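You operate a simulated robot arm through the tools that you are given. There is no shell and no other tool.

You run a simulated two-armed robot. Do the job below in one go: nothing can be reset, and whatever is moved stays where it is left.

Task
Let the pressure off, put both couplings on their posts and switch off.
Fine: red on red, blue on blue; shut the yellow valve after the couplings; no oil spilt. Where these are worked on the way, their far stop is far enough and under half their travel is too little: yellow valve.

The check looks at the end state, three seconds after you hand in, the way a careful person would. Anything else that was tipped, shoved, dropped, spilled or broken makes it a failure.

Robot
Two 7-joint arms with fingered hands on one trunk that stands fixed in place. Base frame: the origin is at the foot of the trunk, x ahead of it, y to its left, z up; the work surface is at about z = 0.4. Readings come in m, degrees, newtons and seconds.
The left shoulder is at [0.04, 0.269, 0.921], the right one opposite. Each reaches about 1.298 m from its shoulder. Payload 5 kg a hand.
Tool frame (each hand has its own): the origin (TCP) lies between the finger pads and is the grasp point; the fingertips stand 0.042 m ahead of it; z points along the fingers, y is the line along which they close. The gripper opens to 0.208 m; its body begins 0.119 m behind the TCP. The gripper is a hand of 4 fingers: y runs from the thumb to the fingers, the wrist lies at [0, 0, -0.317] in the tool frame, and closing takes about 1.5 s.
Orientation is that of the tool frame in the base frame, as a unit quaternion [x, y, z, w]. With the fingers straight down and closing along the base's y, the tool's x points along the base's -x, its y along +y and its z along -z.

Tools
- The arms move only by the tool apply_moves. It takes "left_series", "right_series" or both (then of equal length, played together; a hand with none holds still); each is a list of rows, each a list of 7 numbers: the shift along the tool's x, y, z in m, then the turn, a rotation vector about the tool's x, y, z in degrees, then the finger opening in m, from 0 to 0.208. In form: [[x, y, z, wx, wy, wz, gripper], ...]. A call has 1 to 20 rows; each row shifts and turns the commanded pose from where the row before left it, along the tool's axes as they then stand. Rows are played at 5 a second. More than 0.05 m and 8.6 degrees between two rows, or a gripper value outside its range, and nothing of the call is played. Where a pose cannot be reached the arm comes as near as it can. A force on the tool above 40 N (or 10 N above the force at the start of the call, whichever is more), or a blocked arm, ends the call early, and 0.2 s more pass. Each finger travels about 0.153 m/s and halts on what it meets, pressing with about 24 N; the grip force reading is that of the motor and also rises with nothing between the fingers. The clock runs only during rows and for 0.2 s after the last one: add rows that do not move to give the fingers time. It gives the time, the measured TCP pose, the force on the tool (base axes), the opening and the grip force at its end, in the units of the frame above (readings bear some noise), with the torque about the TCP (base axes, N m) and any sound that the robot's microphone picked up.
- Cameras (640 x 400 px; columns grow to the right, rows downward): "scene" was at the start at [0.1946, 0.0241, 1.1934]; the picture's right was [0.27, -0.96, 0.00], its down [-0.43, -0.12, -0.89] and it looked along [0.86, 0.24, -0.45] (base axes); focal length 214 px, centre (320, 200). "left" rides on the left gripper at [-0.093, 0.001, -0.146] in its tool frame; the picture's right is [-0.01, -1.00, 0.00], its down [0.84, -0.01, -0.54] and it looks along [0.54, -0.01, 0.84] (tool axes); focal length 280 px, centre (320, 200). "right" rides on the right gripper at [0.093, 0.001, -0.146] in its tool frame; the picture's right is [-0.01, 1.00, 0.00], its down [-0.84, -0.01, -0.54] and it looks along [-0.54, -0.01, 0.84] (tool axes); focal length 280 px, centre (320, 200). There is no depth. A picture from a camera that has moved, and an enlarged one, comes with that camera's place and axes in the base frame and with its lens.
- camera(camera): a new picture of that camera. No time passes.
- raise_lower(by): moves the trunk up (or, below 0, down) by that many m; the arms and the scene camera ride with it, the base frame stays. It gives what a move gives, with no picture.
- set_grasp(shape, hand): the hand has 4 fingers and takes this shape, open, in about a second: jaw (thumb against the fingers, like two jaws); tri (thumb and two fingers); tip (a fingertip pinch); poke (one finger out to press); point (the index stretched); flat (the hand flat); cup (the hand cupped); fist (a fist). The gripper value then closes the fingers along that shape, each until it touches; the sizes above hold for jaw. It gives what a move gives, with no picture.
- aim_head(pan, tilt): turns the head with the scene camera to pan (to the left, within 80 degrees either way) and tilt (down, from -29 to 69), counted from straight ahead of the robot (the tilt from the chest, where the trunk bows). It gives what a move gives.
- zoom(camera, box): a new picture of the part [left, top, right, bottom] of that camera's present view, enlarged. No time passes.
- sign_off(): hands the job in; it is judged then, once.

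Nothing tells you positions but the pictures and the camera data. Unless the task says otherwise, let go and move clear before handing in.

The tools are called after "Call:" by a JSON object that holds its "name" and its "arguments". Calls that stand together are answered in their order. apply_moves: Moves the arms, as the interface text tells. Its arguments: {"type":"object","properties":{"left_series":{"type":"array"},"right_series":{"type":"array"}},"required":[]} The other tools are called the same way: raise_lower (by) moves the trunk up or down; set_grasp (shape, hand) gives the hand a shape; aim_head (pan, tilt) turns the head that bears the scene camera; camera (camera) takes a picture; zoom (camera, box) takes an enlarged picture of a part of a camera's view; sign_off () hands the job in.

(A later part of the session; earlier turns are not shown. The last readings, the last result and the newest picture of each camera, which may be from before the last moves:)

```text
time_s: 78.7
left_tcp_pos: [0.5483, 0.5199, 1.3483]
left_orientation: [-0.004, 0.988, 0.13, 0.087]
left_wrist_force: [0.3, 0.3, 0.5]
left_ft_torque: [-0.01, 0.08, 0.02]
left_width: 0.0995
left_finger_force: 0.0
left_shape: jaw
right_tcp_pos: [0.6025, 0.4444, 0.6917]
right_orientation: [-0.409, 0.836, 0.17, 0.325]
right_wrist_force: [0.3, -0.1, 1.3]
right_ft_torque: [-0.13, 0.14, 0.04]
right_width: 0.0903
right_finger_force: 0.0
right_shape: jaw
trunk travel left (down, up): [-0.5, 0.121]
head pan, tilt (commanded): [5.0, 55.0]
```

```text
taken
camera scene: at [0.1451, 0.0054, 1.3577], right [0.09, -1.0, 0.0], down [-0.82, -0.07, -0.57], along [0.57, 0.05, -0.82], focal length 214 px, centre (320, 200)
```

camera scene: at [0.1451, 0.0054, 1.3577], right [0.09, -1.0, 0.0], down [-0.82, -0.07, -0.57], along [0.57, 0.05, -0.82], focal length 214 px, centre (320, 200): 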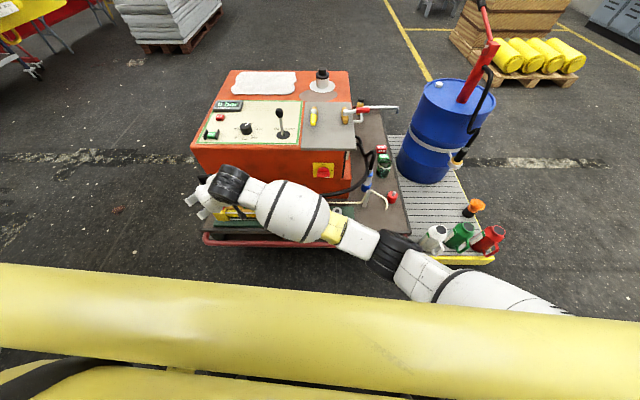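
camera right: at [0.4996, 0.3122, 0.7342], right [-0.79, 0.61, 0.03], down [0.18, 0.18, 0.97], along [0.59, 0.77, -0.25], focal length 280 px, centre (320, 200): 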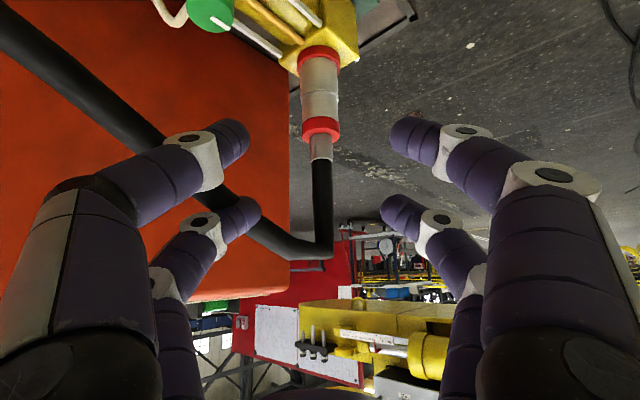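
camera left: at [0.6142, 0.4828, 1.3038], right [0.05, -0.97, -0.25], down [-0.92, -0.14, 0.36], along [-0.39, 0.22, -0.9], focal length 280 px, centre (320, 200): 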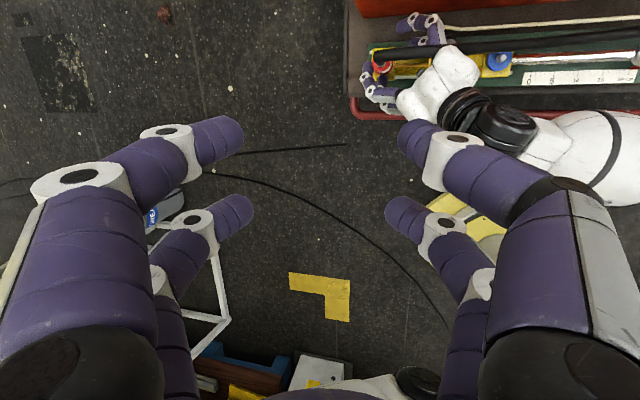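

Call:
{"name": "apply_moves", "arguments": {"right_series": [[0.001, 0.001, 0.03, 0, 0, 0, 0.08], [0, 0, 0.03, 0, 0, 0, 0.078], [0, 0, 0.03, 0, 0, 0, 0.078]]}}

Call:
{"name": "camera", "arguments": {"camera": "right"}}

```text
time_s: 79.7
left_tcp_pos: [0.5481, 0.5197, 1.3475]
left_orientation: [-0.005, 0.988, 0.13, 0.087]
left_wrist_force: [0.0, -0.5, 0.2]
left_ft_torque: [-0.03, 0.01, 0.0]
left_width: 0.0995
left_finger_force: 0.0
left_shape: jaw
right_tcp_pos: [0.6839, 0.4258, 0.5757]
right_orientation: [-0.396, 0.851, 0.136, 0.316]
right_wrist_force: [0.1, 1.2, 0.6]
right_ft_torque: [0.0, 0.06, 0.0]
right_width: 0.0782
right_finger_force: 0.1
right_shape: jaw
trunk travel left (down, up): [-0.5, 0.121]
head pan, tilt (commanded): [5.0, 55.0]
stopped in row 3 (right hand): the arm was blocked; the commanded pose is now the measured one
```

```text
taken
camera right: at [0.5744, 0.3021, 0.625], right [-0.75, 0.66, -0.01], down [0.19, 0.23, 0.96], along [0.63, 0.72, -0.3], focal length 280 px, centre (320, 200)
```

right: 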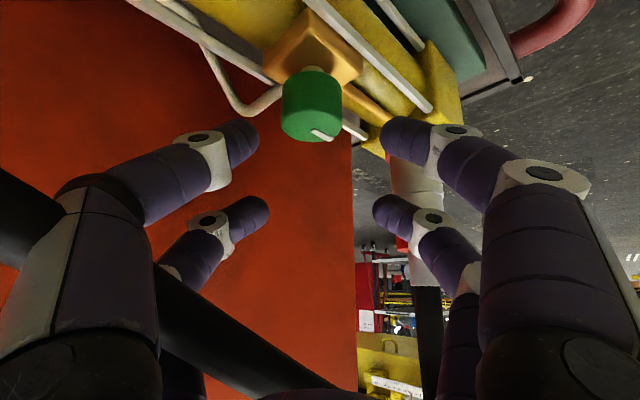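

The arm slid off course again, and the fingers now hover around the green knob (no force felt). I'll lift straight up away from it, then look before trying another approach.

Call:
{"name": "apply_moves", "arguments": {"right_series": [[-0.0129, -0.0004, -0.0152, 0, 0, 0, 0.09], [-0.0194, -0.0006, -0.0229, 0, 0, 0, 0.1], [-0.0194, -0.0006, -0.0229, 0, 0, 0, 0.1], [-0.0194, -0.0006, -0.0229, 0, 0, 0, 0.1], [-0.0194, -0.0006, -0.0229, 0, 0, 0, 0.1], [-0.0194, -0.0006, -0.0229, 0, 0, 0, 0.1]]}}

Call:
{"name": "camera", "arguments": {"camera": "right"}}

Call:
{"name": "camera", "arguments": {"camera": "left"}}

Call:
{"name": "camera", "arguments": {"camera": "scene"}}

```text
time_s: 81.1
left_tcp_pos: [0.5468, 0.522, 1.3479]
left_orientation: [-0.004, 0.988, 0.129, 0.086]
left_wrist_force: [-0.2, -0.4, 0.2]
left_ft_torque: [0.0, -0.07, -0.02]
left_width: 0.0998
left_finger_force: 0.0
left_shape: jaw
right_tcp_pos: [0.6823, 0.4287, 0.7456]
right_orientation: [-0.396, 0.851, 0.138, 0.316]
right_wrist_force: [-0.1, -1.0, 0.6]
right_ft_torque: [0.01, -0.01, -0.05]
right_width: 0.0993
right_finger_force: 0.0
right_shape: jaw
trunk travel left (down, up): [-0.5, 0.121]
head pan, tilt (commanded): [5.0, 55.0]
```

```text
taken
camera right: at [0.5737, 0.3047, 0.7975], right [-0.76, 0.66, -0.01], down [0.19, 0.23, 0.96], along [0.63, 0.72, -0.29], focal length 280 px, centre (320, 200)
```

right: 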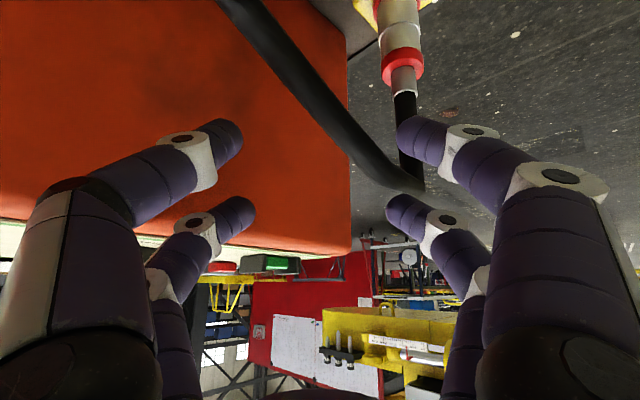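

```text
taken
camera left: at [0.614, 0.4829, 1.5038], right [0.05, -0.97, -0.25], down [-0.92, -0.14, 0.36], along [-0.39, 0.22, -0.9], focal length 280 px, centre (320, 200)
```

left: 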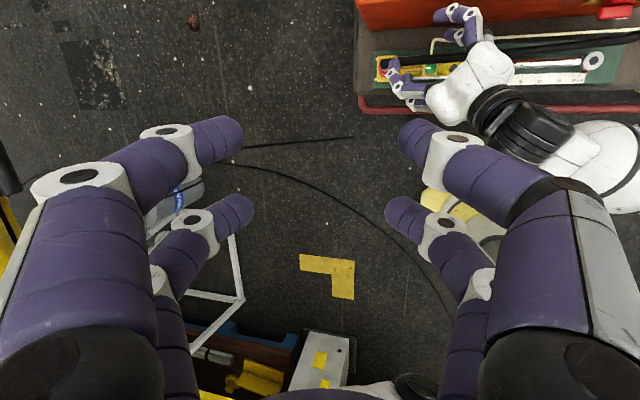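

```text
taken
camera scene: at [0.1444, 0.0052, 1.3578], right [0.09, -1.0, 0.0], down [-0.82, -0.07, -0.57], along [0.57, 0.05, -0.82], focal length 214 px, centre (320, 200)
```

scene: 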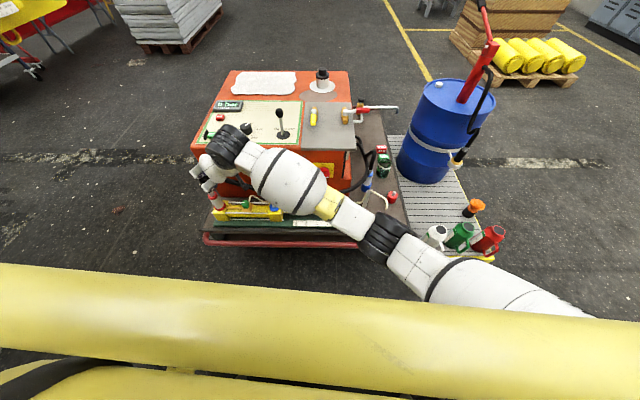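

Call:
{"name": "zoom", "arguments": {"camera": "left", "box": [350, 20, 510, 120]}}

Call:
{"name": "zoom", "arguments": {"camera": "scene", "box": [190, 170, 310, 260]}}

```text
4.00 times, centred on (430, 70) of left
camera zoom: at [0.614, 0.4829, 1.5038], right [0.05, -0.97, -0.25], down [-0.92, -0.14, 0.36], along [-0.39, 0.22, -0.9], focal length 1122 px, centre (-120, 720)
```

zoom: 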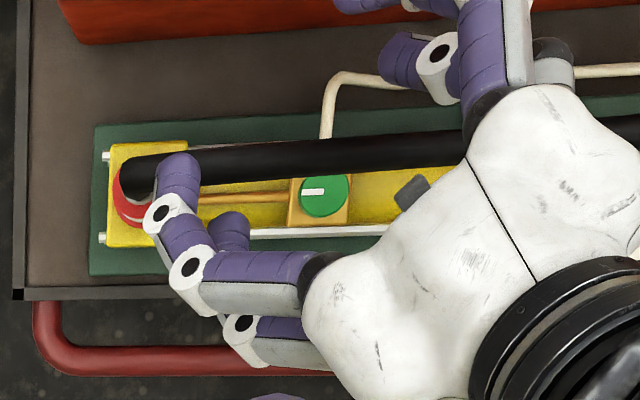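

```text
4.44 times, centred on (250, 215) of scene
camera zoom: at [0.1444, 0.0052, 1.3578], right [0.09, -1.0, 0.0], down [-0.82, -0.07, -0.57], along [0.57, 0.05, -0.82], focal length 953 px, centre (631, 133)
```

zoom: 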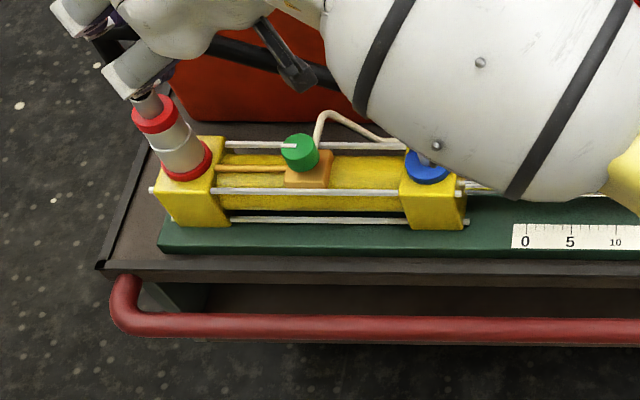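

The bleed knob's mark is unchanged and the red coupling stands upright. I'll try the right hand pointing more along +y (yaw 80°, steeper 55°), turning first in free air to see whether the arm tolerates it.

Call:
{"name": "apply_moves", "arguments": {"right_series": [[0, 0, 0, -5.13, -0.15, -6.06, 0.1], [0, 0, 0, -5.13, -0.15, -6.06, 0.1], [0, 0, 0, -5.13, -0.15, -6.06, 0.1], [0, 0, 0, -5.13, -0.15, -6.06, 0.1], [0, 0, 0, 0, 5.4, 0, 0.1]]}}

Call:
{"name": "camera", "arguments": {"camera": "right"}}

Call:
{"name": "camera", "arguments": {"camera": "scene"}}

```text
time_s: 82.3
left_tcp_pos: [0.5478, 0.5213, 1.3475]
left_orientation: [-0.004, 0.988, 0.13, 0.086]
left_wrist_force: [-0.6, 0.5, 0.3]
left_ft_torque: [-0.07, -0.07, 0.0]
left_width: 0.0996
left_finger_force: 0.1
left_shape: jaw
right_tcp_pos: [0.6812, 0.4274, 0.7454]
right_orientation: [-0.625, 0.721, 0.189, 0.232]
right_wrist_force: [-0.9, -1.1, -0.3]
right_ft_torque: [0.06, -0.04, -0.03]
right_width: 0.0995
right_finger_force: 0.0
right_shape: jaw
trunk travel left (down, up): [-0.5, 0.121]
head pan, tilt (commanded): [5.0, 55.0]
```

```text
taken
camera right: at [0.6556, 0.2704, 0.8115], right [-0.99, 0.16, -0.01], down [0.05, 0.38, 0.92], along [0.15, 0.91, -0.38], focal length 280 px, centre (320, 200)
```

right: 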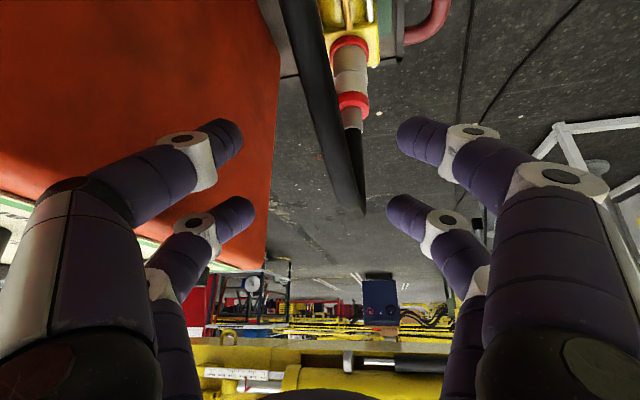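

```text
taken
camera scene: at [0.1443, 0.0055, 1.3579], right [0.09, -1.0, 0.0], down [-0.82, -0.07, -0.57], along [0.57, 0.05, -0.82], focal length 214 px, centre (320, 200)
```

scene: 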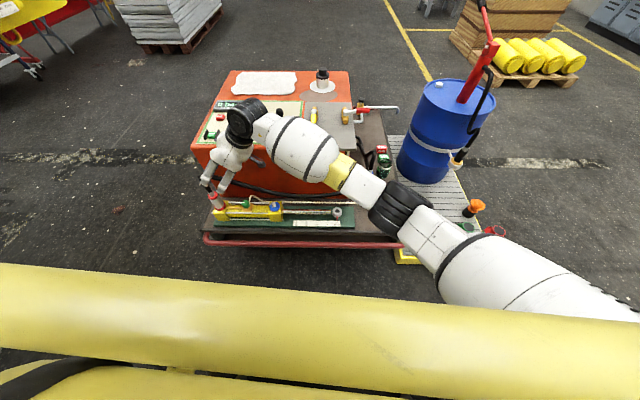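

Call:
{"name": "apply_moves", "arguments": {"right_series": [[0.0064, 0.0188, 0.018, 0, 0, 0, 0.1], [0.0064, 0.0188, 0.018, 0, 0, 0, 0.095]]}}

Call:
{"name": "camera", "arguments": {"camera": "right"}}

Call:
{"name": "zoom", "arguments": {"camera": "left", "box": [350, 20, 510, 120]}}

```text
time_s: 82.9
left_tcp_pos: [0.5485, 0.52, 1.3478]
left_orientation: [-0.004, 0.988, 0.13, 0.086]
left_wrist_force: [-0.1, 0.2, 0.6]
left_ft_torque: [0.0, 0.0, 0.0]
left_width: 0.0998
left_finger_force: 0.0
left_shape: jaw
right_tcp_pos: [0.6477, 0.4446, 0.7062]
right_orientation: [-0.624, 0.722, 0.189, 0.233]
right_wrist_force: [0.1, -0.7, 0.7]
right_ft_torque: [-0.01, 0.04, 0.01]
right_width: 0.0956
right_finger_force: 0.0
right_shape: jaw
trunk travel left (down, up): [-0.5, 0.121]
head pan, tilt (commanded): [5.0, 55.0]
```

```text
taken
camera right: at [0.621, 0.286, 0.7723], right [-0.99, 0.16, -0.01], down [0.05, 0.38, 0.92], along [0.15, 0.91, -0.38], focal length 280 px, centre (320, 200)
```

right: 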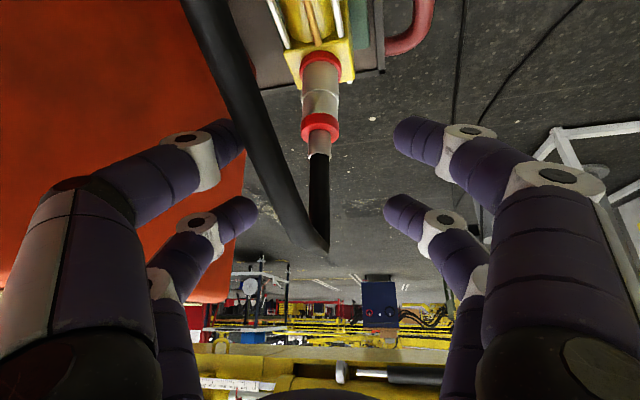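

```text
4.00 times, centred on (430, 70) of left
camera zoom: at [0.6147, 0.4829, 1.5034], right [0.05, -0.97, -0.25], down [-0.92, -0.14, 0.37], along [-0.39, 0.22, -0.9], focal length 1122 px, centre (-120, 720)
```

zoom: 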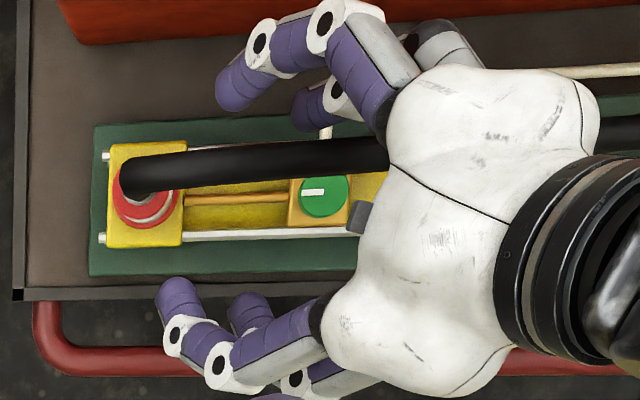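

Good lineup, and the left camera shows everything from above. I'll go in by single short steps, checking that the arm tracks.

Call:
{"name": "apply_moves", "arguments": {"right_series": [[0.0003, 0, 0.025, 0, 0, 0, 0.085], [0.0003, 0, 0.025, 0, 0, 0, 0.08]]}}

Call:
{"name": "apply_moves", "arguments": {"right_series": [[0, 0, 0.02, 0, 0, 0, 0.08]]}}

Call:
{"name": "camera", "arguments": {"camera": "right"}}

```text
time_s: 83.5
left_tcp_pos: [0.5475, 0.5207, 1.3485]
left_orientation: [-0.005, 0.988, 0.131, 0.086]
left_wrist_force: [-0.3, 0.0, -0.2]
left_ft_torque: [-0.01, -0.02, -0.05]
left_width: 0.0993
left_finger_force: 0.1
left_shape: jaw
right_tcp_pos: [0.6525, 0.47, 0.6635]
right_orientation: [-0.624, 0.722, 0.189, 0.233]
right_wrist_force: [-0.4, 0.2, 0.5]
right_ft_torque: [0.01, 0.04, -0.01]
right_width: 0.0805
right_finger_force: 0.1
right_shape: jaw
trunk travel left (down, up): [-0.5, 0.121]
head pan, tilt (commanded): [5.0, 55.0]
```

```text
time_s: 83.9
left_tcp_pos: [0.5476, 0.5207, 1.3464]
left_orientation: [-0.005, 0.988, 0.13, 0.086]
left_wrist_force: [0.5, 0.1, 0.1]
left_ft_torque: [-0.03, 0.04, 0.0]
left_width: 0.0996
left_finger_force: 0.0
left_shape: jaw
right_tcp_pos: [0.6575, 0.4792, 0.6466]
right_orientation: [-0.623, 0.723, 0.189, 0.233]
right_wrist_force: [-1.3, 0.1, 0.2]
right_ft_torque: [-0.05, 0.01, -0.02]
right_width: 0.0807
right_finger_force: 0.0
right_shape: jaw
trunk travel left (down, up): [-0.5, 0.121]
head pan, tilt (commanded): [5.0, 55.0]
```

```text
taken
camera right: at [0.6305, 0.3218, 0.7133], right [-0.99, 0.17, -0.01], down [0.06, 0.38, 0.92], along [0.16, 0.91, -0.38], focal length 280 px, centre (320, 200)
```

right: 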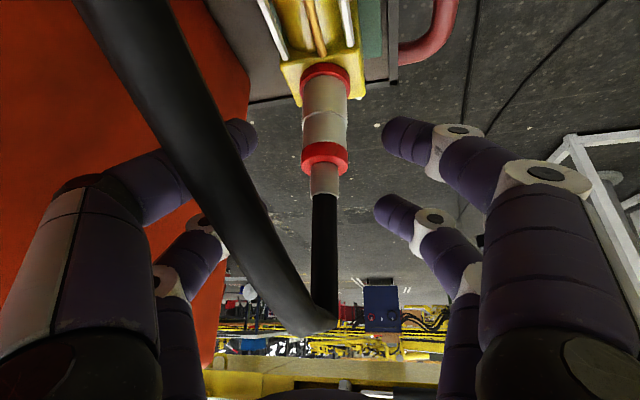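

The arm again begins to drift toward −y here, so the right arm is being stopped by the robot's own body reaching that far left. The left arm can do this coupling comfortably; I'll back the right hand out and park it on the right side.

Call:
{"name": "apply_moves", "arguments": {"right_series": [[0, 0, -0.03, 0, 0, 0, 0.1], [0, 0, -0.04, 0, 0, 0, 0.1], [0, 0, -0.04, 0, 0, 0, 0.1], [0, 0, -0.04, 0, 0, 0, 0.1], [0, 0, -0.03, 0, 0, 0, 0.1]]}}

Call:
{"name": "zoom", "arguments": {"camera": "left", "box": [350, 20, 510, 120]}}

```text
time_s: 85.1
left_tcp_pos: [0.5483, 0.5203, 1.348]
left_orientation: [-0.005, 0.988, 0.131, 0.086]
left_wrist_force: [-0.6, -0.5, 0.2]
left_ft_torque: [0.04, -0.01, -0.03]
left_width: 0.0996
left_finger_force: 0.1
left_shape: jaw
right_tcp_pos: [0.6356, 0.3809, 0.7962]
right_orientation: [-0.624, 0.721, 0.191, 0.233]
right_wrist_force: [-0.1, 0.6, -0.4]
right_ft_torque: [-0.01, -0.05, -0.04]
right_width: 0.0996
right_finger_force: 0.0
right_shape: jaw
trunk travel left (down, up): [-0.5, 0.121]
head pan, tilt (commanded): [5.0, 55.0]
```

```text
4.00 times, centred on (430, 70) of left
camera zoom: at [0.6143, 0.4825, 1.5038], right [0.05, -0.97, -0.25], down [-0.92, -0.14, 0.36], along [-0.39, 0.22, -0.9], focal length 1122 px, centre (-120, 720)
```

zoom: 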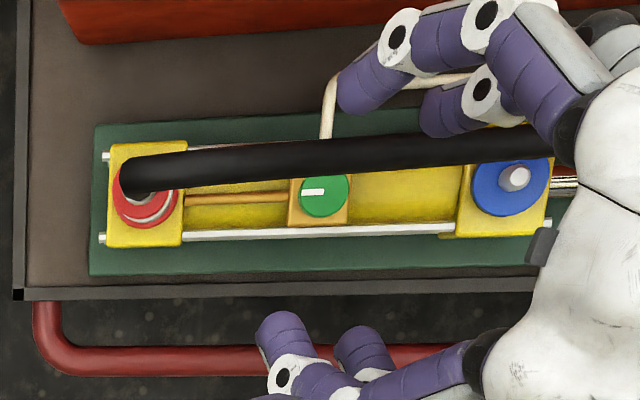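

Call:
{"name": "apply_moves", "arguments": {"right_series": [[0.0193, 0.0037, -0.0384, 0, 0, 0, 0.1], [0.0193, 0.0037, -0.0384, 0, 0, 0, 0.1], [0.0193, 0.0037, -0.0384, 0, 0, 0, 0.1], [0.0193, 0.0037, -0.0384, 0, 0, 0, 0.1], [0.0193, 0.0037, -0.0384, 0, 0, 0, 0.1], [0.0193, 0.0037, -0.0384, 0, 0, 0, 0.1], [0.0193, 0.0037, -0.0384, 0, 0, 0, 0.1], [0.0193, 0.0037, -0.0384, 0, 0, 0, 0.1], [0.0193, 0.0037, -0.0384, 0, 0, 0, 0.1], [0, 0, 0, 4.0, 0.12, 5.75, 0.1], [0, 0, 0, 4.0, 0.12, 5.75, 0.1], [0, 0, 0, 4.0, 0.12, 5.75, 0.1], [0, 0, 0, 4.0, 0.12, 5.75, 0.1], [0, 0, 0, 4.0, 0.12, 5.75, 0.1], [0, 0, 0, 0, -5, 0, 0.1], [0, 0, 0, 0, -5, 0, 0.1]]}}

```text
time_s: 88.5
left_tcp_pos: [0.5477, 0.5202, 1.348]
left_orientation: [-0.005, 0.988, 0.13, 0.087]
left_wrist_force: [1.1, 0.1, 0.4]
left_ft_torque: [-0.02, 0.03, 0.0]
left_width: 0.0995
left_finger_force: 0.1
left_shape: jaw
right_tcp_pos: [0.5501, 0.0501, 0.9799]
right_orientation: [-0.366, 0.848, 0.144, 0.355]
right_wrist_force: [0.0, 0.3, -0.3]
right_ft_torque: [-0.01, 0.02, 0.01]
right_width: 0.1
right_finger_force: 0.0
right_shape: jaw
trunk travel left (down, up): [-0.5, 0.121]
head pan, tilt (commanded): [5.0, 55.0]
```

Call:
{"name": "apply_moves", "arguments": {"right_series": [[0.0199, -0.0295, -0.0277, 0, 0, 0, 0.1], [0.0199, -0.0295, -0.0277, 0, 0, 0, 0.1], [0.0199, -0.0295, -0.0277, 0, 0, 0, 0.1], [0.0199, -0.0295, -0.0277, 0, 0, 0, 0.1], [0.0199, -0.0295, -0.0277, 0, 0, 0, 0.1], [0.0199, -0.0295, -0.0277, 0, 0, 0, 0.1], [0.0199, -0.0295, -0.0277, 0, 0, 0, 0.1], [0.0199, -0.0295, -0.0277, 0, 0, 0, 0.1], [0.0199, -0.0295, -0.0277, 0, 0, 0, 0.1], [0.0199, -0.0295, -0.0277, 0, 0, 0, 0.1], [0.0199, -0.0295, -0.0277, 0, 0, 0, 0.1], [0.0199, -0.0295, -0.0277, 0, 0, 0, 0.1], [0.0199, -0.0295, -0.0277, 0, 0, 0, 0.1], [0.0199, -0.0295, -0.0277, 0, 0, 0, 0.1], [0.0199, -0.0295, -0.0277, 0, 0, 0, 0.1]]}}

Call:
{"name": "raise_lower", "arguments": {"by": -0.2}}

Call:
{"name": "aim_head", "arguments": {"pan": 15, "tilt": 45}}

Call:
{"name": "camera", "arguments": {"camera": "right"}}

Call:
{"name": "camera", "arguments": {"camera": "scene"}}

```text
time_s: 91.7
left_tcp_pos: [0.5481, 0.5198, 1.3477]
left_orientation: [-0.004, 0.988, 0.13, 0.087]
left_wrist_force: [-0.3, -0.1, 0.5]
left_ft_torque: [0.07, -0.02, 0.03]
left_width: 0.0998
left_finger_force: 0.0
left_shape: jaw
right_tcp_pos: [0.5193, -0.6207, 1.07]
right_orientation: [-0.366, 0.849, 0.144, 0.354]
right_wrist_force: [0.1, -0.6, -0.2]
right_ft_torque: [0.03, 0.0, 0.02]
right_width: 0.0999
right_finger_force: 0.0
right_shape: jaw
trunk travel left (down, up): [-0.5, 0.121]
head pan, tilt (commanded): [5.0, 55.0]
```

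```text
time_s: 93.9
left_tcp_pos: [0.5478, 0.5218, 1.1495]
left_orientation: [-0.004, 0.988, 0.13, 0.086]
left_wrist_force: [0.1, -0.3, -0.1]
left_ft_torque: [0.01, -0.03, -0.01]
left_width: 0.0994
left_finger_force: 0.0
left_shape: jaw
right_tcp_pos: [0.5196, -0.6193, 0.8711]
right_orientation: [-0.366, 0.849, 0.143, 0.354]
right_wrist_force: [-0.1, 0.6, 0.2]
right_ft_torque: [-0.02, 0.01, -0.03]
right_width: 0.1001
right_finger_force: 0.0
right_shape: jaw
trunk travel left (down, up): [-0.3, 0.321]
head pan, tilt (commanded): [5.0, 55.0]
```

```text
time_s: 94.6
left_tcp_pos: [0.5487, 0.5213, 1.148]
left_orientation: [-0.004, 0.988, 0.13, 0.086]
left_wrist_force: [0.6, 0.6, 0.7]
left_ft_torque: [0.02, -0.01, 0.0]
left_width: 0.0998
left_finger_force: 0.0
left_shape: jaw
right_tcp_pos: [0.5191, -0.6196, 0.8712]
right_orientation: [-0.366, 0.848, 0.143, 0.354]
right_wrist_force: [-0.2, 0.5, 0.1]
right_ft_torque: [0.01, 0.0, -0.03]
right_width: 0.0997
right_finger_force: 0.0
right_shape: jaw
trunk travel left (down, up): [-0.3, 0.321]
head pan, tilt (commanded): [15.0, 45.0]
```

```text
taken
camera right: at [0.4015, -0.74, 0.9089], right [-0.72, 0.7, -0.01], down [0.15, 0.16, 0.98], along [0.68, 0.7, -0.22], focal length 280 px, centre (320, 200)
```

right: 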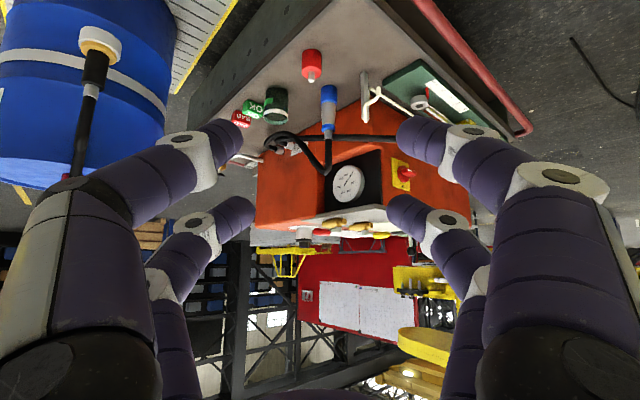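

```text
taken
camera scene: at [0.1849, 0.02, 1.1652], right [0.26, -0.97, 0.0], down [-0.68, -0.18, -0.71], along [0.68, 0.18, -0.71], focal length 214 px, centre (320, 200)
```

scene: 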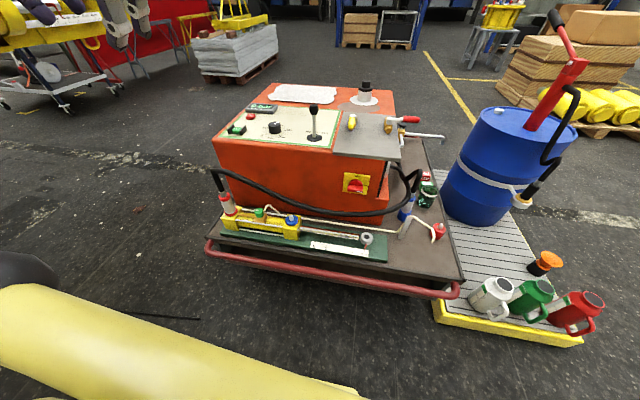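

Call:
{"name": "zoom", "arguments": {"camera": "scene", "box": [200, 160, 320, 250]}}

Call:
{"name": "zoom", "arguments": {"camera": "right", "box": [240, 20, 440, 200]}}

Call:
{"name": "zoom", "arguments": {"camera": "scene", "box": [360, 140, 480, 260]}}

```text
4.44 times, centred on (260, 205) of scene
camera zoom: at [0.1849, 0.02, 1.1652], right [0.26, -0.97, 0.0], down [-0.68, -0.18, -0.71], along [0.68, 0.18, -0.71], focal length 953 px, centre (587, 178)
```

zoom: 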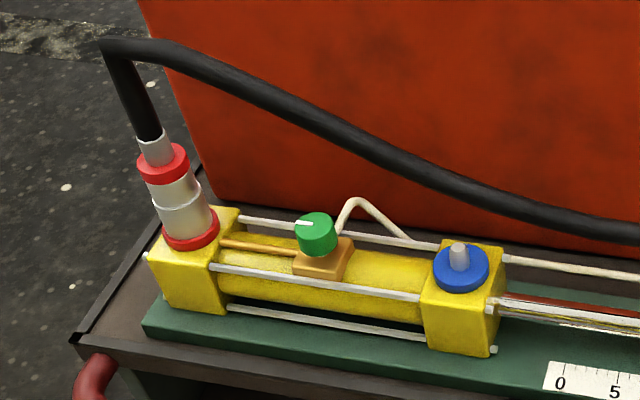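

```text
2.22 times, centred on (340, 110) of right
camera zoom: at [0.4015, -0.74, 0.9089], right [-0.72, 0.7, -0.01], down [0.15, 0.16, 0.98], along [0.68, 0.7, -0.22], focal length 623 px, centre (276, 400)
```

zoom: 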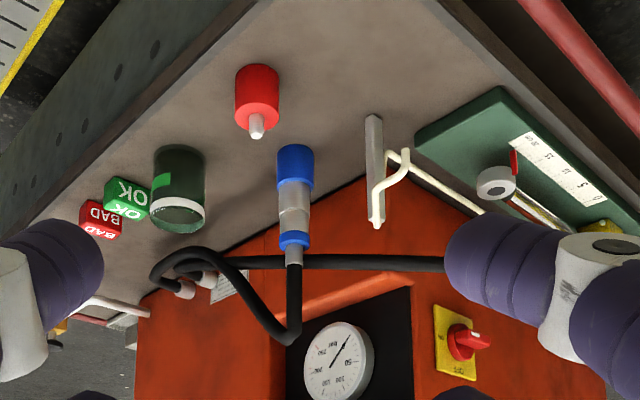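

```text
3.33 times, centred on (420, 200) of scene
camera zoom: at [0.1849, 0.02, 1.1652], right [0.26, -0.97, 0.0], down [-0.68, -0.18, -0.71], along [0.68, 0.18, -0.71], focal length 715 px, centre (-13, 200)
```

zoom: 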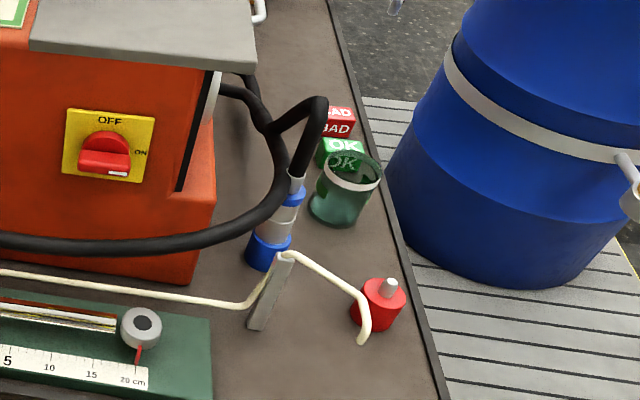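

All in order: the blue coupling sits upright on its post. Now I'll turn the left hand for the red coupling (yaw about −20°, pitched 40° down) in free air.

Call:
{"name": "apply_moves", "arguments": {"left_series": [[0, 0, 0, 7.5, 0, 0, 0.12], [0, 0, 0, 7.5, 0, 0, 0.12], [0, 0, 0, 1.09, 0, 6.31, 0.12], [0, 0, 0, 1.09, 0, 6.31, 0.12], [0, 0, 0, 1.09, 0, 6.31, 0.12], [0, 0, 0, 0, -8.02, 0, 0.12], [0, 0, 0, 0, -8.02, 0, 0.12], [0, 0, 0, 0, -8.02, 0, 0.12], [0, 0, 0, 0, -8.02, 0, 0.12], [0, 0, 0, 0, -8.02, 0, 0.12]]}}

Call:
{"name": "camera", "arguments": {"camera": "left"}}

```text
time_s: 96.8
left_tcp_pos: [0.5483, 0.5218, 1.1491]
left_orientation: [0.157, 0.892, -0.073, 0.417]
left_wrist_force: [1.2, 1.2, -0.1]
left_ft_torque: [0.02, 0.09, -0.02]
left_width: 0.1195
left_finger_force: 0.2
left_shape: jaw
right_tcp_pos: [0.5206, -0.6191, 0.8714]
right_orientation: [-0.367, 0.849, 0.143, 0.353]
right_wrist_force: [0.9, 0.3, 0.6]
right_ft_torque: [-0.04, 0.01, 0.03]
right_width: 0.1001
right_finger_force: 0.1
right_shape: jaw
trunk travel left (down, up): [-0.3, 0.321]
head pan, tilt (commanded): [15.0, 45.0]
```

```text
taken
camera left: at [0.4983, 0.5403, 1.3147], right [-0.33, -0.94, 0.01], down [-0.9, 0.31, -0.3], along [0.28, -0.11, -0.95], focal length 280 px, centre (320, 200)
```

left: 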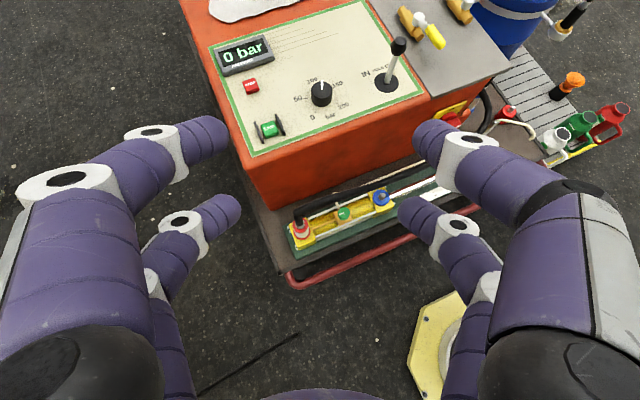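

Call:
{"name": "apply_moves", "arguments": {"left_series": [[0.0333, 0.0039, 0.0265, 0, 0, 0, 0.12], [0.0333, 0.0039, 0.0265, 0, 0, 0, 0.12], [0.0333, 0.0039, 0.0265, 0, 0, 0, 0.12], [0.0333, 0.0039, 0.0265, 0, 0, 0, 0.12], [0.0333, 0.0039, 0.0265, 0, 0, 0, 0.12], [0.0333, 0.0039, 0.0265, 0, 0, 0, 0.12], [0.0333, 0.0039, 0.0265, 0, 0, 0, 0.12], [0.0333, 0.0039, 0.0265, 0, 0, 0, 0.12], [0.0333, 0.0039, 0.0265, 0, 0, 0, 0.12], [0.0333, 0.0039, 0.0265, 0, 0, 0, 0.12], [0.0333, 0.0039, 0.0265, 0, 0, 0, 0.12]]}}

Call:
{"name": "camera", "arguments": {"camera": "left"}}

Call:
{"name": "zoom", "arguments": {"camera": "scene", "box": [160, 130, 320, 250]}}

```text
time_s: 99.2
left_tcp_pos: [0.5501, 0.5663, 0.6805]
left_orientation: [0.157, 0.893, -0.071, 0.416]
left_wrist_force: [-0.1, 0.0, -0.3]
left_ft_torque: [0.02, -0.01, 0.0]
left_width: 0.1194
left_finger_force: 0.1
left_shape: jaw
right_tcp_pos: [0.5208, -0.6204, 0.8715]
right_orientation: [-0.367, 0.848, 0.144, 0.354]
right_wrist_force: [-0.1, 0.1, 0.1]
right_ft_torque: [0.0, 0.01, 0.02]
right_width: 0.0999
right_finger_force: 0.1
right_shape: jaw
trunk travel left (down, up): [-0.3, 0.321]
head pan, tilt (commanded): [15.0, 45.0]
```

```text
taken
camera left: at [0.5012, 0.5852, 0.8455], right [-0.33, -0.94, 0.01], down [-0.9, 0.31, -0.3], along [0.28, -0.11, -0.95], focal length 280 px, centre (320, 200)
```

left: 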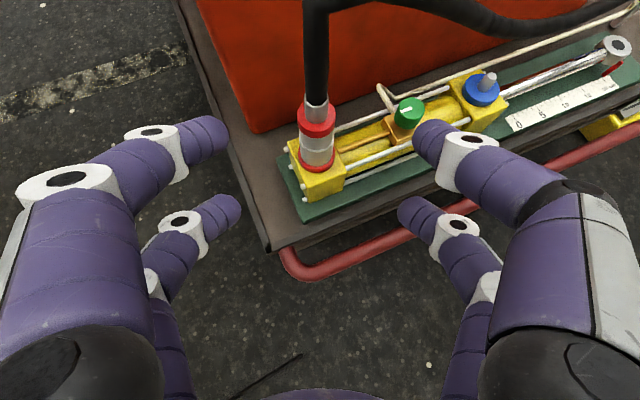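

```text
3.33 times, centred on (240, 190) of scene
camera zoom: at [0.1847, 0.0201, 1.1652], right [0.26, -0.97, 0.0], down [-0.68, -0.18, -0.71], along [0.68, 0.18, -0.71], focal length 715 px, centre (587, 233)
```

zoom: 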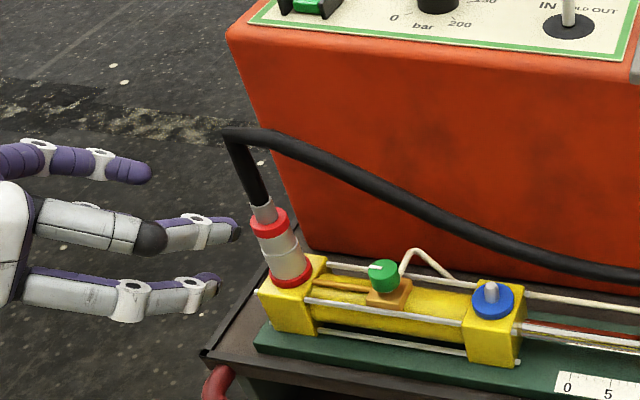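

The left arm tracks well here. I'll line up and go in part way.

Call:
{"name": "apply_moves", "arguments": {"left_series": [[-0.0018, 0.003, 0, 0, 0, 0, 0.1], [0, 0, 0.03, 0, 0, 0, 0.09], [0, 0, 0.03, 0, 0, 0, 0.085], [0, 0, 0.03, 0, 0, 0, 0.085]]}}

Call:
{"name": "camera", "arguments": {"camera": "left"}}

Call:
{"name": "zoom", "arguments": {"camera": "scene", "box": [180, 150, 300, 240]}}

```text
time_s: 100.2
left_tcp_pos: [0.618, 0.5456, 0.6229]
left_orientation: [0.156, 0.893, -0.071, 0.415]
left_wrist_force: [0.6, 0.6, 1.0]
left_ft_torque: [-0.02, 0.01, -0.03]
left_width: 0.0852
left_finger_force: 0.1
left_shape: jaw
right_tcp_pos: [0.52, -0.6188, 0.8702]
right_orientation: [-0.367, 0.848, 0.144, 0.354]
right_wrist_force: [0.5, 0.1, 0.9]
right_ft_torque: [-0.01, -0.03, -0.03]
right_width: 0.0997
right_finger_force: 0.0
right_shape: jaw
trunk travel left (down, up): [-0.3, 0.321]
head pan, tilt (commanded): [15.0, 45.0]
```

```text
taken
camera left: at [0.5685, 0.5631, 0.7883], right [-0.33, -0.94, 0.01], down [-0.9, 0.31, -0.3], along [0.28, -0.11, -0.95], focal length 280 px, centre (320, 200)
```

left: 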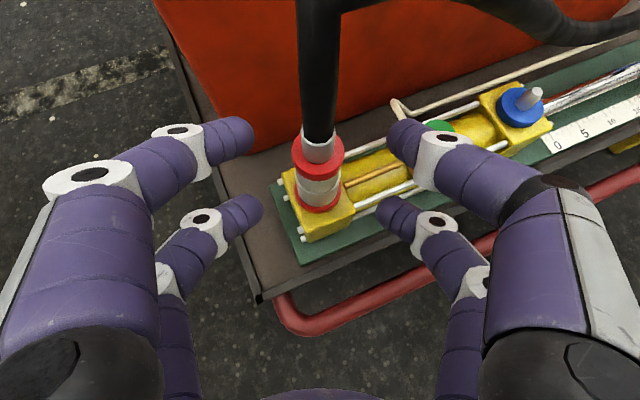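

```text
4.44 times, centred on (240, 195) of scene
camera zoom: at [0.1846, 0.0199, 1.1652], right [0.26, -0.97, 0.0], down [-0.68, -0.18, -0.71], along [0.68, 0.18, -0.71], focal length 953 px, centre (676, 222)
```

zoom: 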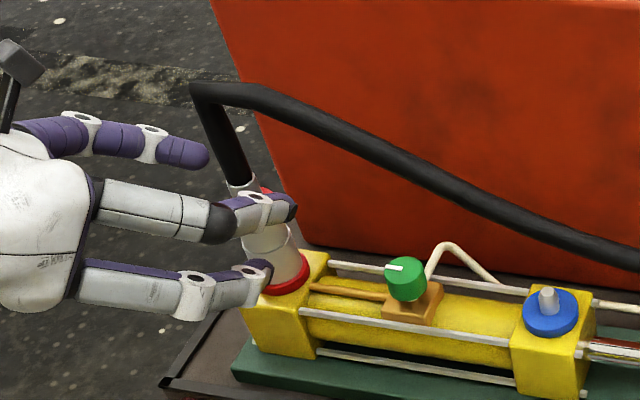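

Call:
{"name": "apply_moves", "arguments": {"left_series": [[0, 0.0005, 0.03, 0, 0, 0, 0.08], [0, 0, 0.02, 0, 0, 0, 0.08]]}}

Call:
{"name": "camera", "arguments": {"camera": "left"}}

Call:
{"name": "zoom", "arguments": {"camera": "scene", "box": [180, 150, 300, 240]}}

```text
time_s: 100.8
left_tcp_pos: [0.6537, 0.533, 0.5893]
left_orientation: [0.157, 0.893, -0.073, 0.416]
left_wrist_force: [-0.8, 0.4, 0.3]
left_ft_torque: [-0.03, -0.02, -0.02]
left_width: 0.0804
left_finger_force: 0.0
left_shape: jaw
right_tcp_pos: [0.5208, -0.6191, 0.8707]
right_orientation: [-0.367, 0.848, 0.144, 0.354]
right_wrist_force: [-0.2, 1.4, 0.4]
right_ft_torque: [-0.03, 0.0, -0.01]
right_width: 0.0998
right_finger_force: 0.1
right_shape: jaw
trunk travel left (down, up): [-0.3, 0.321]
head pan, tilt (commanded): [15.0, 45.0]
```

```text
taken
camera left: at [0.604, 0.5516, 0.7562], right [-0.33, -0.94, 0.01], down [-0.9, 0.31, -0.3], along [0.28, -0.11, -0.95], focal length 280 px, centre (320, 200)
```

left: 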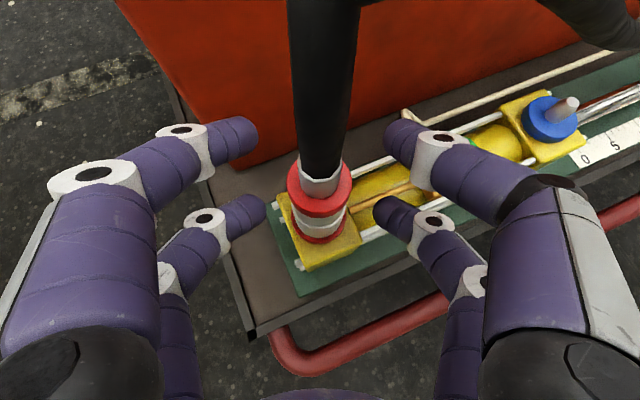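

```text
4.44 times, centred on (240, 195) of scene
camera zoom: at [0.1847, 0.0204, 1.1652], right [0.26, -0.97, 0.0], down [-0.68, -0.18, -0.71], along [0.68, 0.18, -0.71], focal length 953 px, centre (676, 222)
```

zoom: 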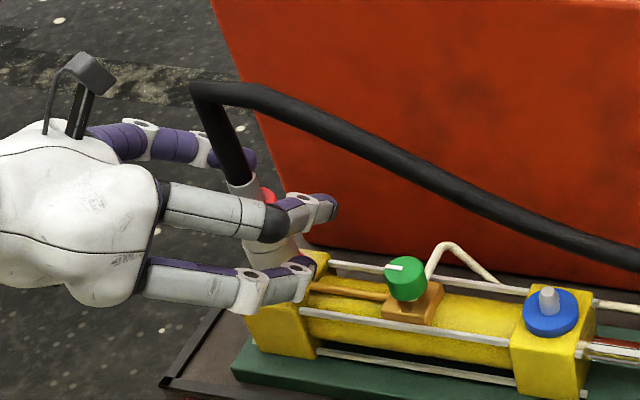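

Call:
{"name": "apply_moves", "arguments": {"left_series": [[0, 0, 0.006, 0, 0, 0, 0.07], [0, 0, 0, 0, 0, 0, 0.05], [0, 0, 0, 0, 0, 0, 0.03], [0, 0, 0, 0, 0, 0, 0.01], [0, 0, 0, 0, 0, 0, 0.0], [0, 0, 0, 0, 0, 0, 0.0], [0, 0, 0, 0, 0, 0, 0.0], [0, 0, 0, 0, 0, 0, 0.0]]}}

Call:
{"name": "camera", "arguments": {"camera": "left"}}

Call:
{"name": "zoom", "arguments": {"camera": "scene", "box": [180, 150, 300, 240]}}

```text
time_s: 102.6
left_tcp_pos: [0.6592, 0.5293, 0.5865]
left_orientation: [0.158, 0.893, -0.073, 0.415]
left_wrist_force: [0.7, -1.7, 0.0]
left_ft_torque: [-0.02, -0.03, 0.01]
left_width: 0.0073
left_finger_force: 24.1
left_shape: jaw
right_tcp_pos: [0.5204, -0.62, 0.8716]
right_orientation: [-0.366, 0.849, 0.143, 0.354]
right_wrist_force: [-0.4, 0.1, 0.3]
right_ft_torque: [0.04, 0.02, -0.03]
right_width: 0.0998
right_finger_force: 0.1
right_shape: jaw
trunk travel left (down, up): [-0.3, 0.321]
head pan, tilt (commanded): [15.0, 45.0]
```

```text
taken
camera left: at [0.6084, 0.5496, 0.7523], right [-0.33, -0.94, 0.01], down [-0.9, 0.31, -0.3], along [0.28, -0.11, -0.95], focal length 280 px, centre (320, 200)
```

left: 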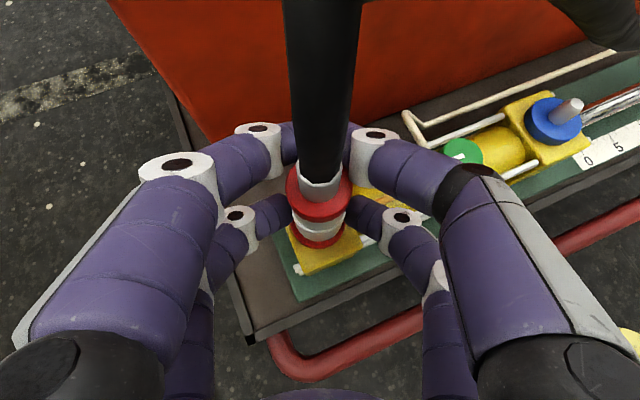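

```text
4.44 times, centred on (240, 195) of scene
camera zoom: at [0.1849, 0.02, 1.1652], right [0.26, -0.97, 0.0], down [-0.68, -0.18, -0.71], along [0.68, 0.18, -0.71], focal length 953 px, centre (676, 222)
```

zoom: 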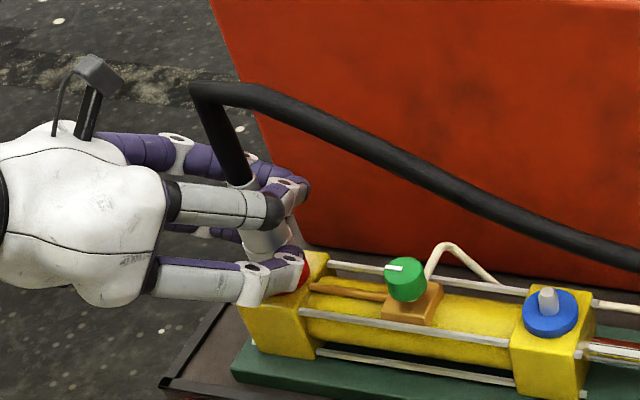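

Firm grip on the red coupling. I'll pull it straight up gently.

Call:
{"name": "apply_moves", "arguments": {"left_series": [[-0.0038, 0, -0.0032, 0, 0, 0, 0.0], [-0.0038, 0, -0.0032, 0, 0, 0, 0.0], [-0.0038, 0, -0.0032, 0, 0, 0, 0.0], [-0.0038, 0, -0.0032, 0, 0, 0, 0.0], [-0.0115, 0, -0.0096, 0, 0, 0, 0.0], [-0.0115, 0, -0.0096, 0, 0, 0, 0.0]]}}

Call:
{"name": "camera", "arguments": {"camera": "left"}}

Call:
{"name": "zoom", "arguments": {"camera": "scene", "box": [180, 150, 300, 240]}}

```text
time_s: 104.0
left_tcp_pos: [0.6573, 0.5292, 0.6368]
left_orientation: [0.158, 0.893, -0.074, 0.416]
left_wrist_force: [-0.1, 0.0, -4.0]
left_ft_torque: [-0.02, 0.01, 0.01]
left_width: 0.0068
left_finger_force: 23.6
left_shape: jaw
right_tcp_pos: [0.5205, -0.6194, 0.8711]
right_orientation: [-0.366, 0.848, 0.144, 0.354]
right_wrist_force: [-0.2, -0.2, 0.4]
right_ft_torque: [0.02, 0.04, 0.03]
right_width: 0.1001
right_finger_force: 0.1
right_shape: jaw
trunk travel left (down, up): [-0.3, 0.321]
head pan, tilt (commanded): [15.0, 45.0]
```

```text
taken
camera left: at [0.6077, 0.5488, 0.8025], right [-0.33, -0.94, 0.01], down [-0.9, 0.31, -0.3], along [0.28, -0.11, -0.95], focal length 280 px, centre (320, 200)
```

left: 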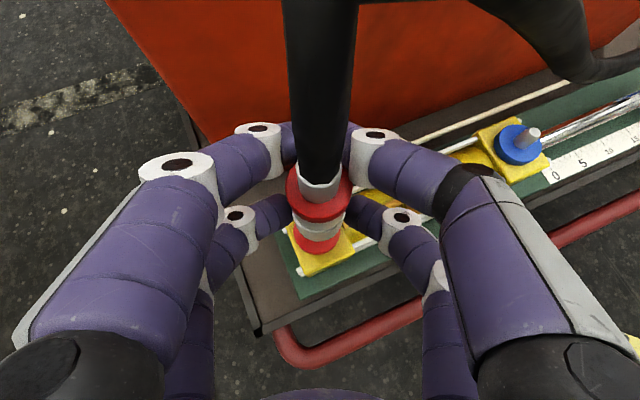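

```text
4.44 times, centred on (240, 195) of scene
camera zoom: at [0.1851, 0.0201, 1.1653], right [0.26, -0.97, 0.0], down [-0.68, -0.18, -0.71], along [0.68, 0.18, -0.71], focal length 953 px, centre (676, 222)
```

zoom: 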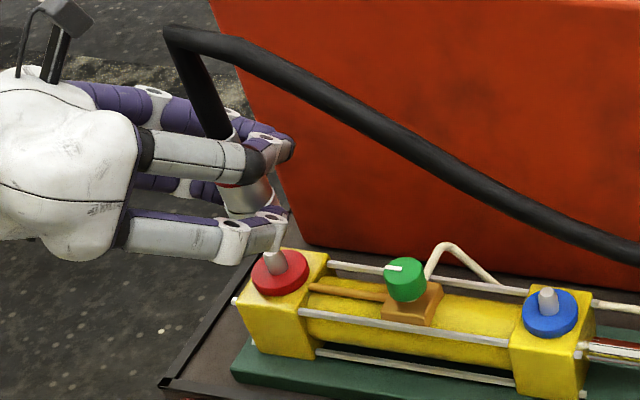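

The red coupling is free and hanging plumb, its foot ring left on the port. I'll lift it, carry it right, and turn the hand for the red post on the way.

Call:
{"name": "apply_moves", "arguments": {"left_series": [[-0.0234, -0.0072, -0.0265, 0, 0, 0, 0.0], [-0.0234, -0.0072, -0.0265, 0, 0, 0, 0.0], [-0.0234, -0.0072, -0.0265, 0, 0, 0, 0.0], [-0.0234, -0.0072, -0.0265, 0, 0, 0, 0.0], [-0.0094, -0.0403, 0.0112, 0, 0, 0, 0.0], [-0.0094, -0.0403, 0.0112, 0, 0, 0, 0.0], [-0.0094, -0.0403, 0.0112, 0, 0, 0, 0.0], [-0.0094, -0.0403, 0.0112, 0, 0, 0, 0.0], [-0.0094, -0.0403, 0.0112, 0, 0, 0, 0.0], [0, 0, 0, 5.75, 0, 4.8, 0.0], [0, 0, 0, 5.75, 0, 4.8, 0.0], [0, 0, 0, 5.75, 0, 4.8, 0.0], [0, 0, 0, 5.75, 0, 4.8, 0.0]]}}

Call:
{"name": "camera", "arguments": {"camera": "left"}}

Call:
{"name": "camera", "arguments": {"camera": "scene"}}

```text
time_s: 106.8
left_tcp_pos: [0.6367, 0.2979, 0.7797]
left_orientation: [0.383, 0.821, -0.179, 0.383]
left_wrist_force: [0.0, -0.6, -3.0]
left_ft_torque: [0.08, 0.01, 0.07]
left_width: 0.0068
left_finger_force: 23.7
left_shape: jaw
left hand out of reach, approached as far as the arm can: row 8, 9
right_tcp_pos: [0.5193, -0.6191, 0.8714]
right_orientation: [-0.367, 0.848, 0.144, 0.354]
right_wrist_force: [0.5, -0.6, 0.4]
right_ft_torque: [0.0, -0.06, -0.03]
right_width: 0.0998
right_finger_force: 0.0
right_shape: jaw
trunk travel left (down, up): [-0.3, 0.321]
head pan, tilt (commanded): [15.0, 45.0]
```

```text
taken
camera left: at [0.6041, 0.338, 0.9443], right [-0.76, -0.65, 0.01], down [-0.62, 0.72, -0.3], along [0.18, -0.23, -0.95], focal length 280 px, centre (320, 200)
```

left: 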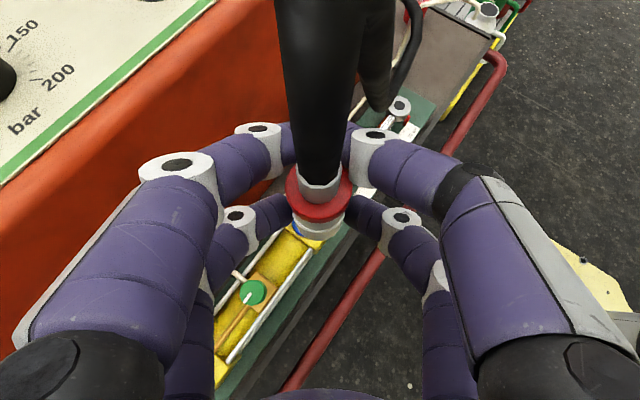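

```text
taken
camera scene: at [0.1849, 0.0198, 1.1652], right [0.26, -0.97, 0.0], down [-0.68, -0.18, -0.71], along [0.68, 0.18, -0.71], focal length 214 px, centre (320, 200)
```

scene: 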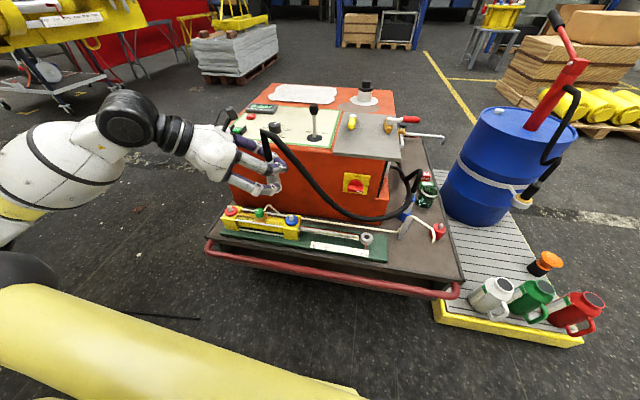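

Call:
{"name": "apply_moves", "arguments": {"left_series": [[-0.0226, -0.0258, 0.027, 0, 0, 0, 0.0], [-0.0226, -0.0258, 0.027, 0, 0, 0, 0.0], [-0.0226, -0.0258, 0.027, 0, 0, 0, 0.0], [-0.0226, -0.0258, 0.027, 0, 0, 0, 0.0], [-0.0226, -0.0258, 0.027, 0, 0, 0, 0.0], [-0.0226, -0.0258, 0.027, 0, 0, 0, 0.0], [-0.0226, -0.0258, 0.027, 0, 0, 0, 0.0], [-0.0226, -0.0258, 0.027, 0, 0, 0, 0.0]]}}

Call:
{"name": "camera", "arguments": {"camera": "left"}}

Call:
{"name": "camera", "arguments": {"camera": "scene"}}

Call:
{"name": "camera", "arguments": {"camera": "right"}}

```text
time_s: 108.6
left_tcp_pos: [0.6619, -0.0502, 0.7764]
left_orientation: [0.381, 0.822, -0.178, 0.383]
left_wrist_force: [-0.2, 0.9, -4.0]
left_ft_torque: [0.0, 0.0, -0.02]
left_width: 0.0069
left_finger_force: 24.1
left_shape: jaw
right_tcp_pos: [0.5197, -0.6188, 0.8716]
right_orientation: [-0.366, 0.849, 0.144, 0.354]
right_wrist_force: [-1.0, 0.6, 0.6]
right_ft_torque: [-0.04, -0.01, -0.08]
right_width: 0.1
right_finger_force: 0.0
right_shape: jaw
trunk travel left (down, up): [-0.3, 0.321]
head pan, tilt (commanded): [15.0, 45.0]
```

```text
taken
camera left: at [0.6286, -0.0106, 0.9433], right [-0.76, -0.65, 0.01], down [-0.62, 0.72, -0.3], along [0.19, -0.23, -0.95], focal length 280 px, centre (320, 200)
```

left: 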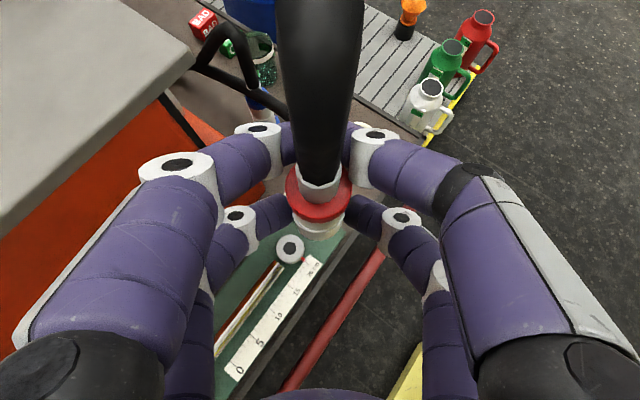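

```text
taken
camera scene: at [0.1847, 0.0203, 1.1653], right [0.26, -0.97, 0.0], down [-0.68, -0.18, -0.71], along [0.68, 0.18, -0.71], focal length 214 px, centre (320, 200)
```

scene: 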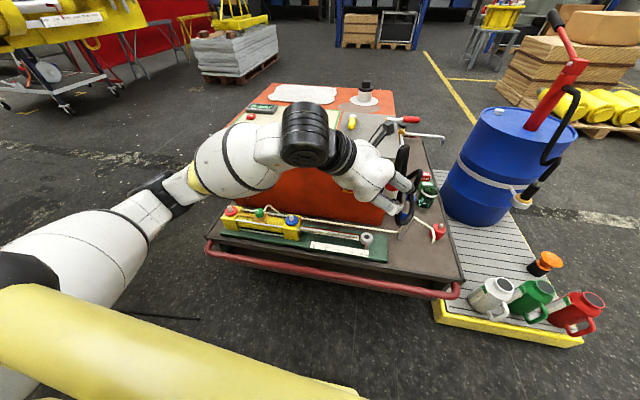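

```text
taken
camera right: at [0.4013, -0.7398, 0.9089], right [-0.72, 0.7, -0.01], down [0.15, 0.16, 0.98], along [0.68, 0.7, -0.22], focal length 280 px, centre (320, 200)
```

right: 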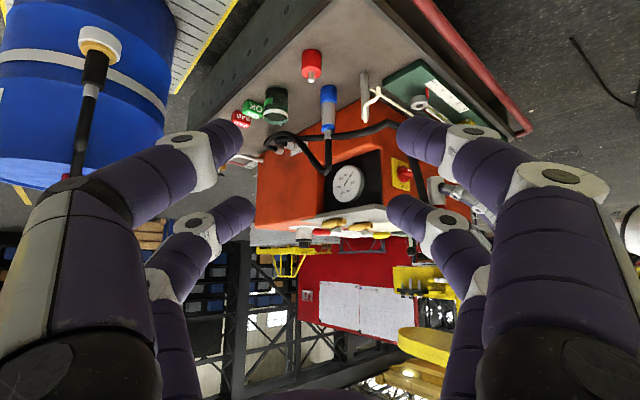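

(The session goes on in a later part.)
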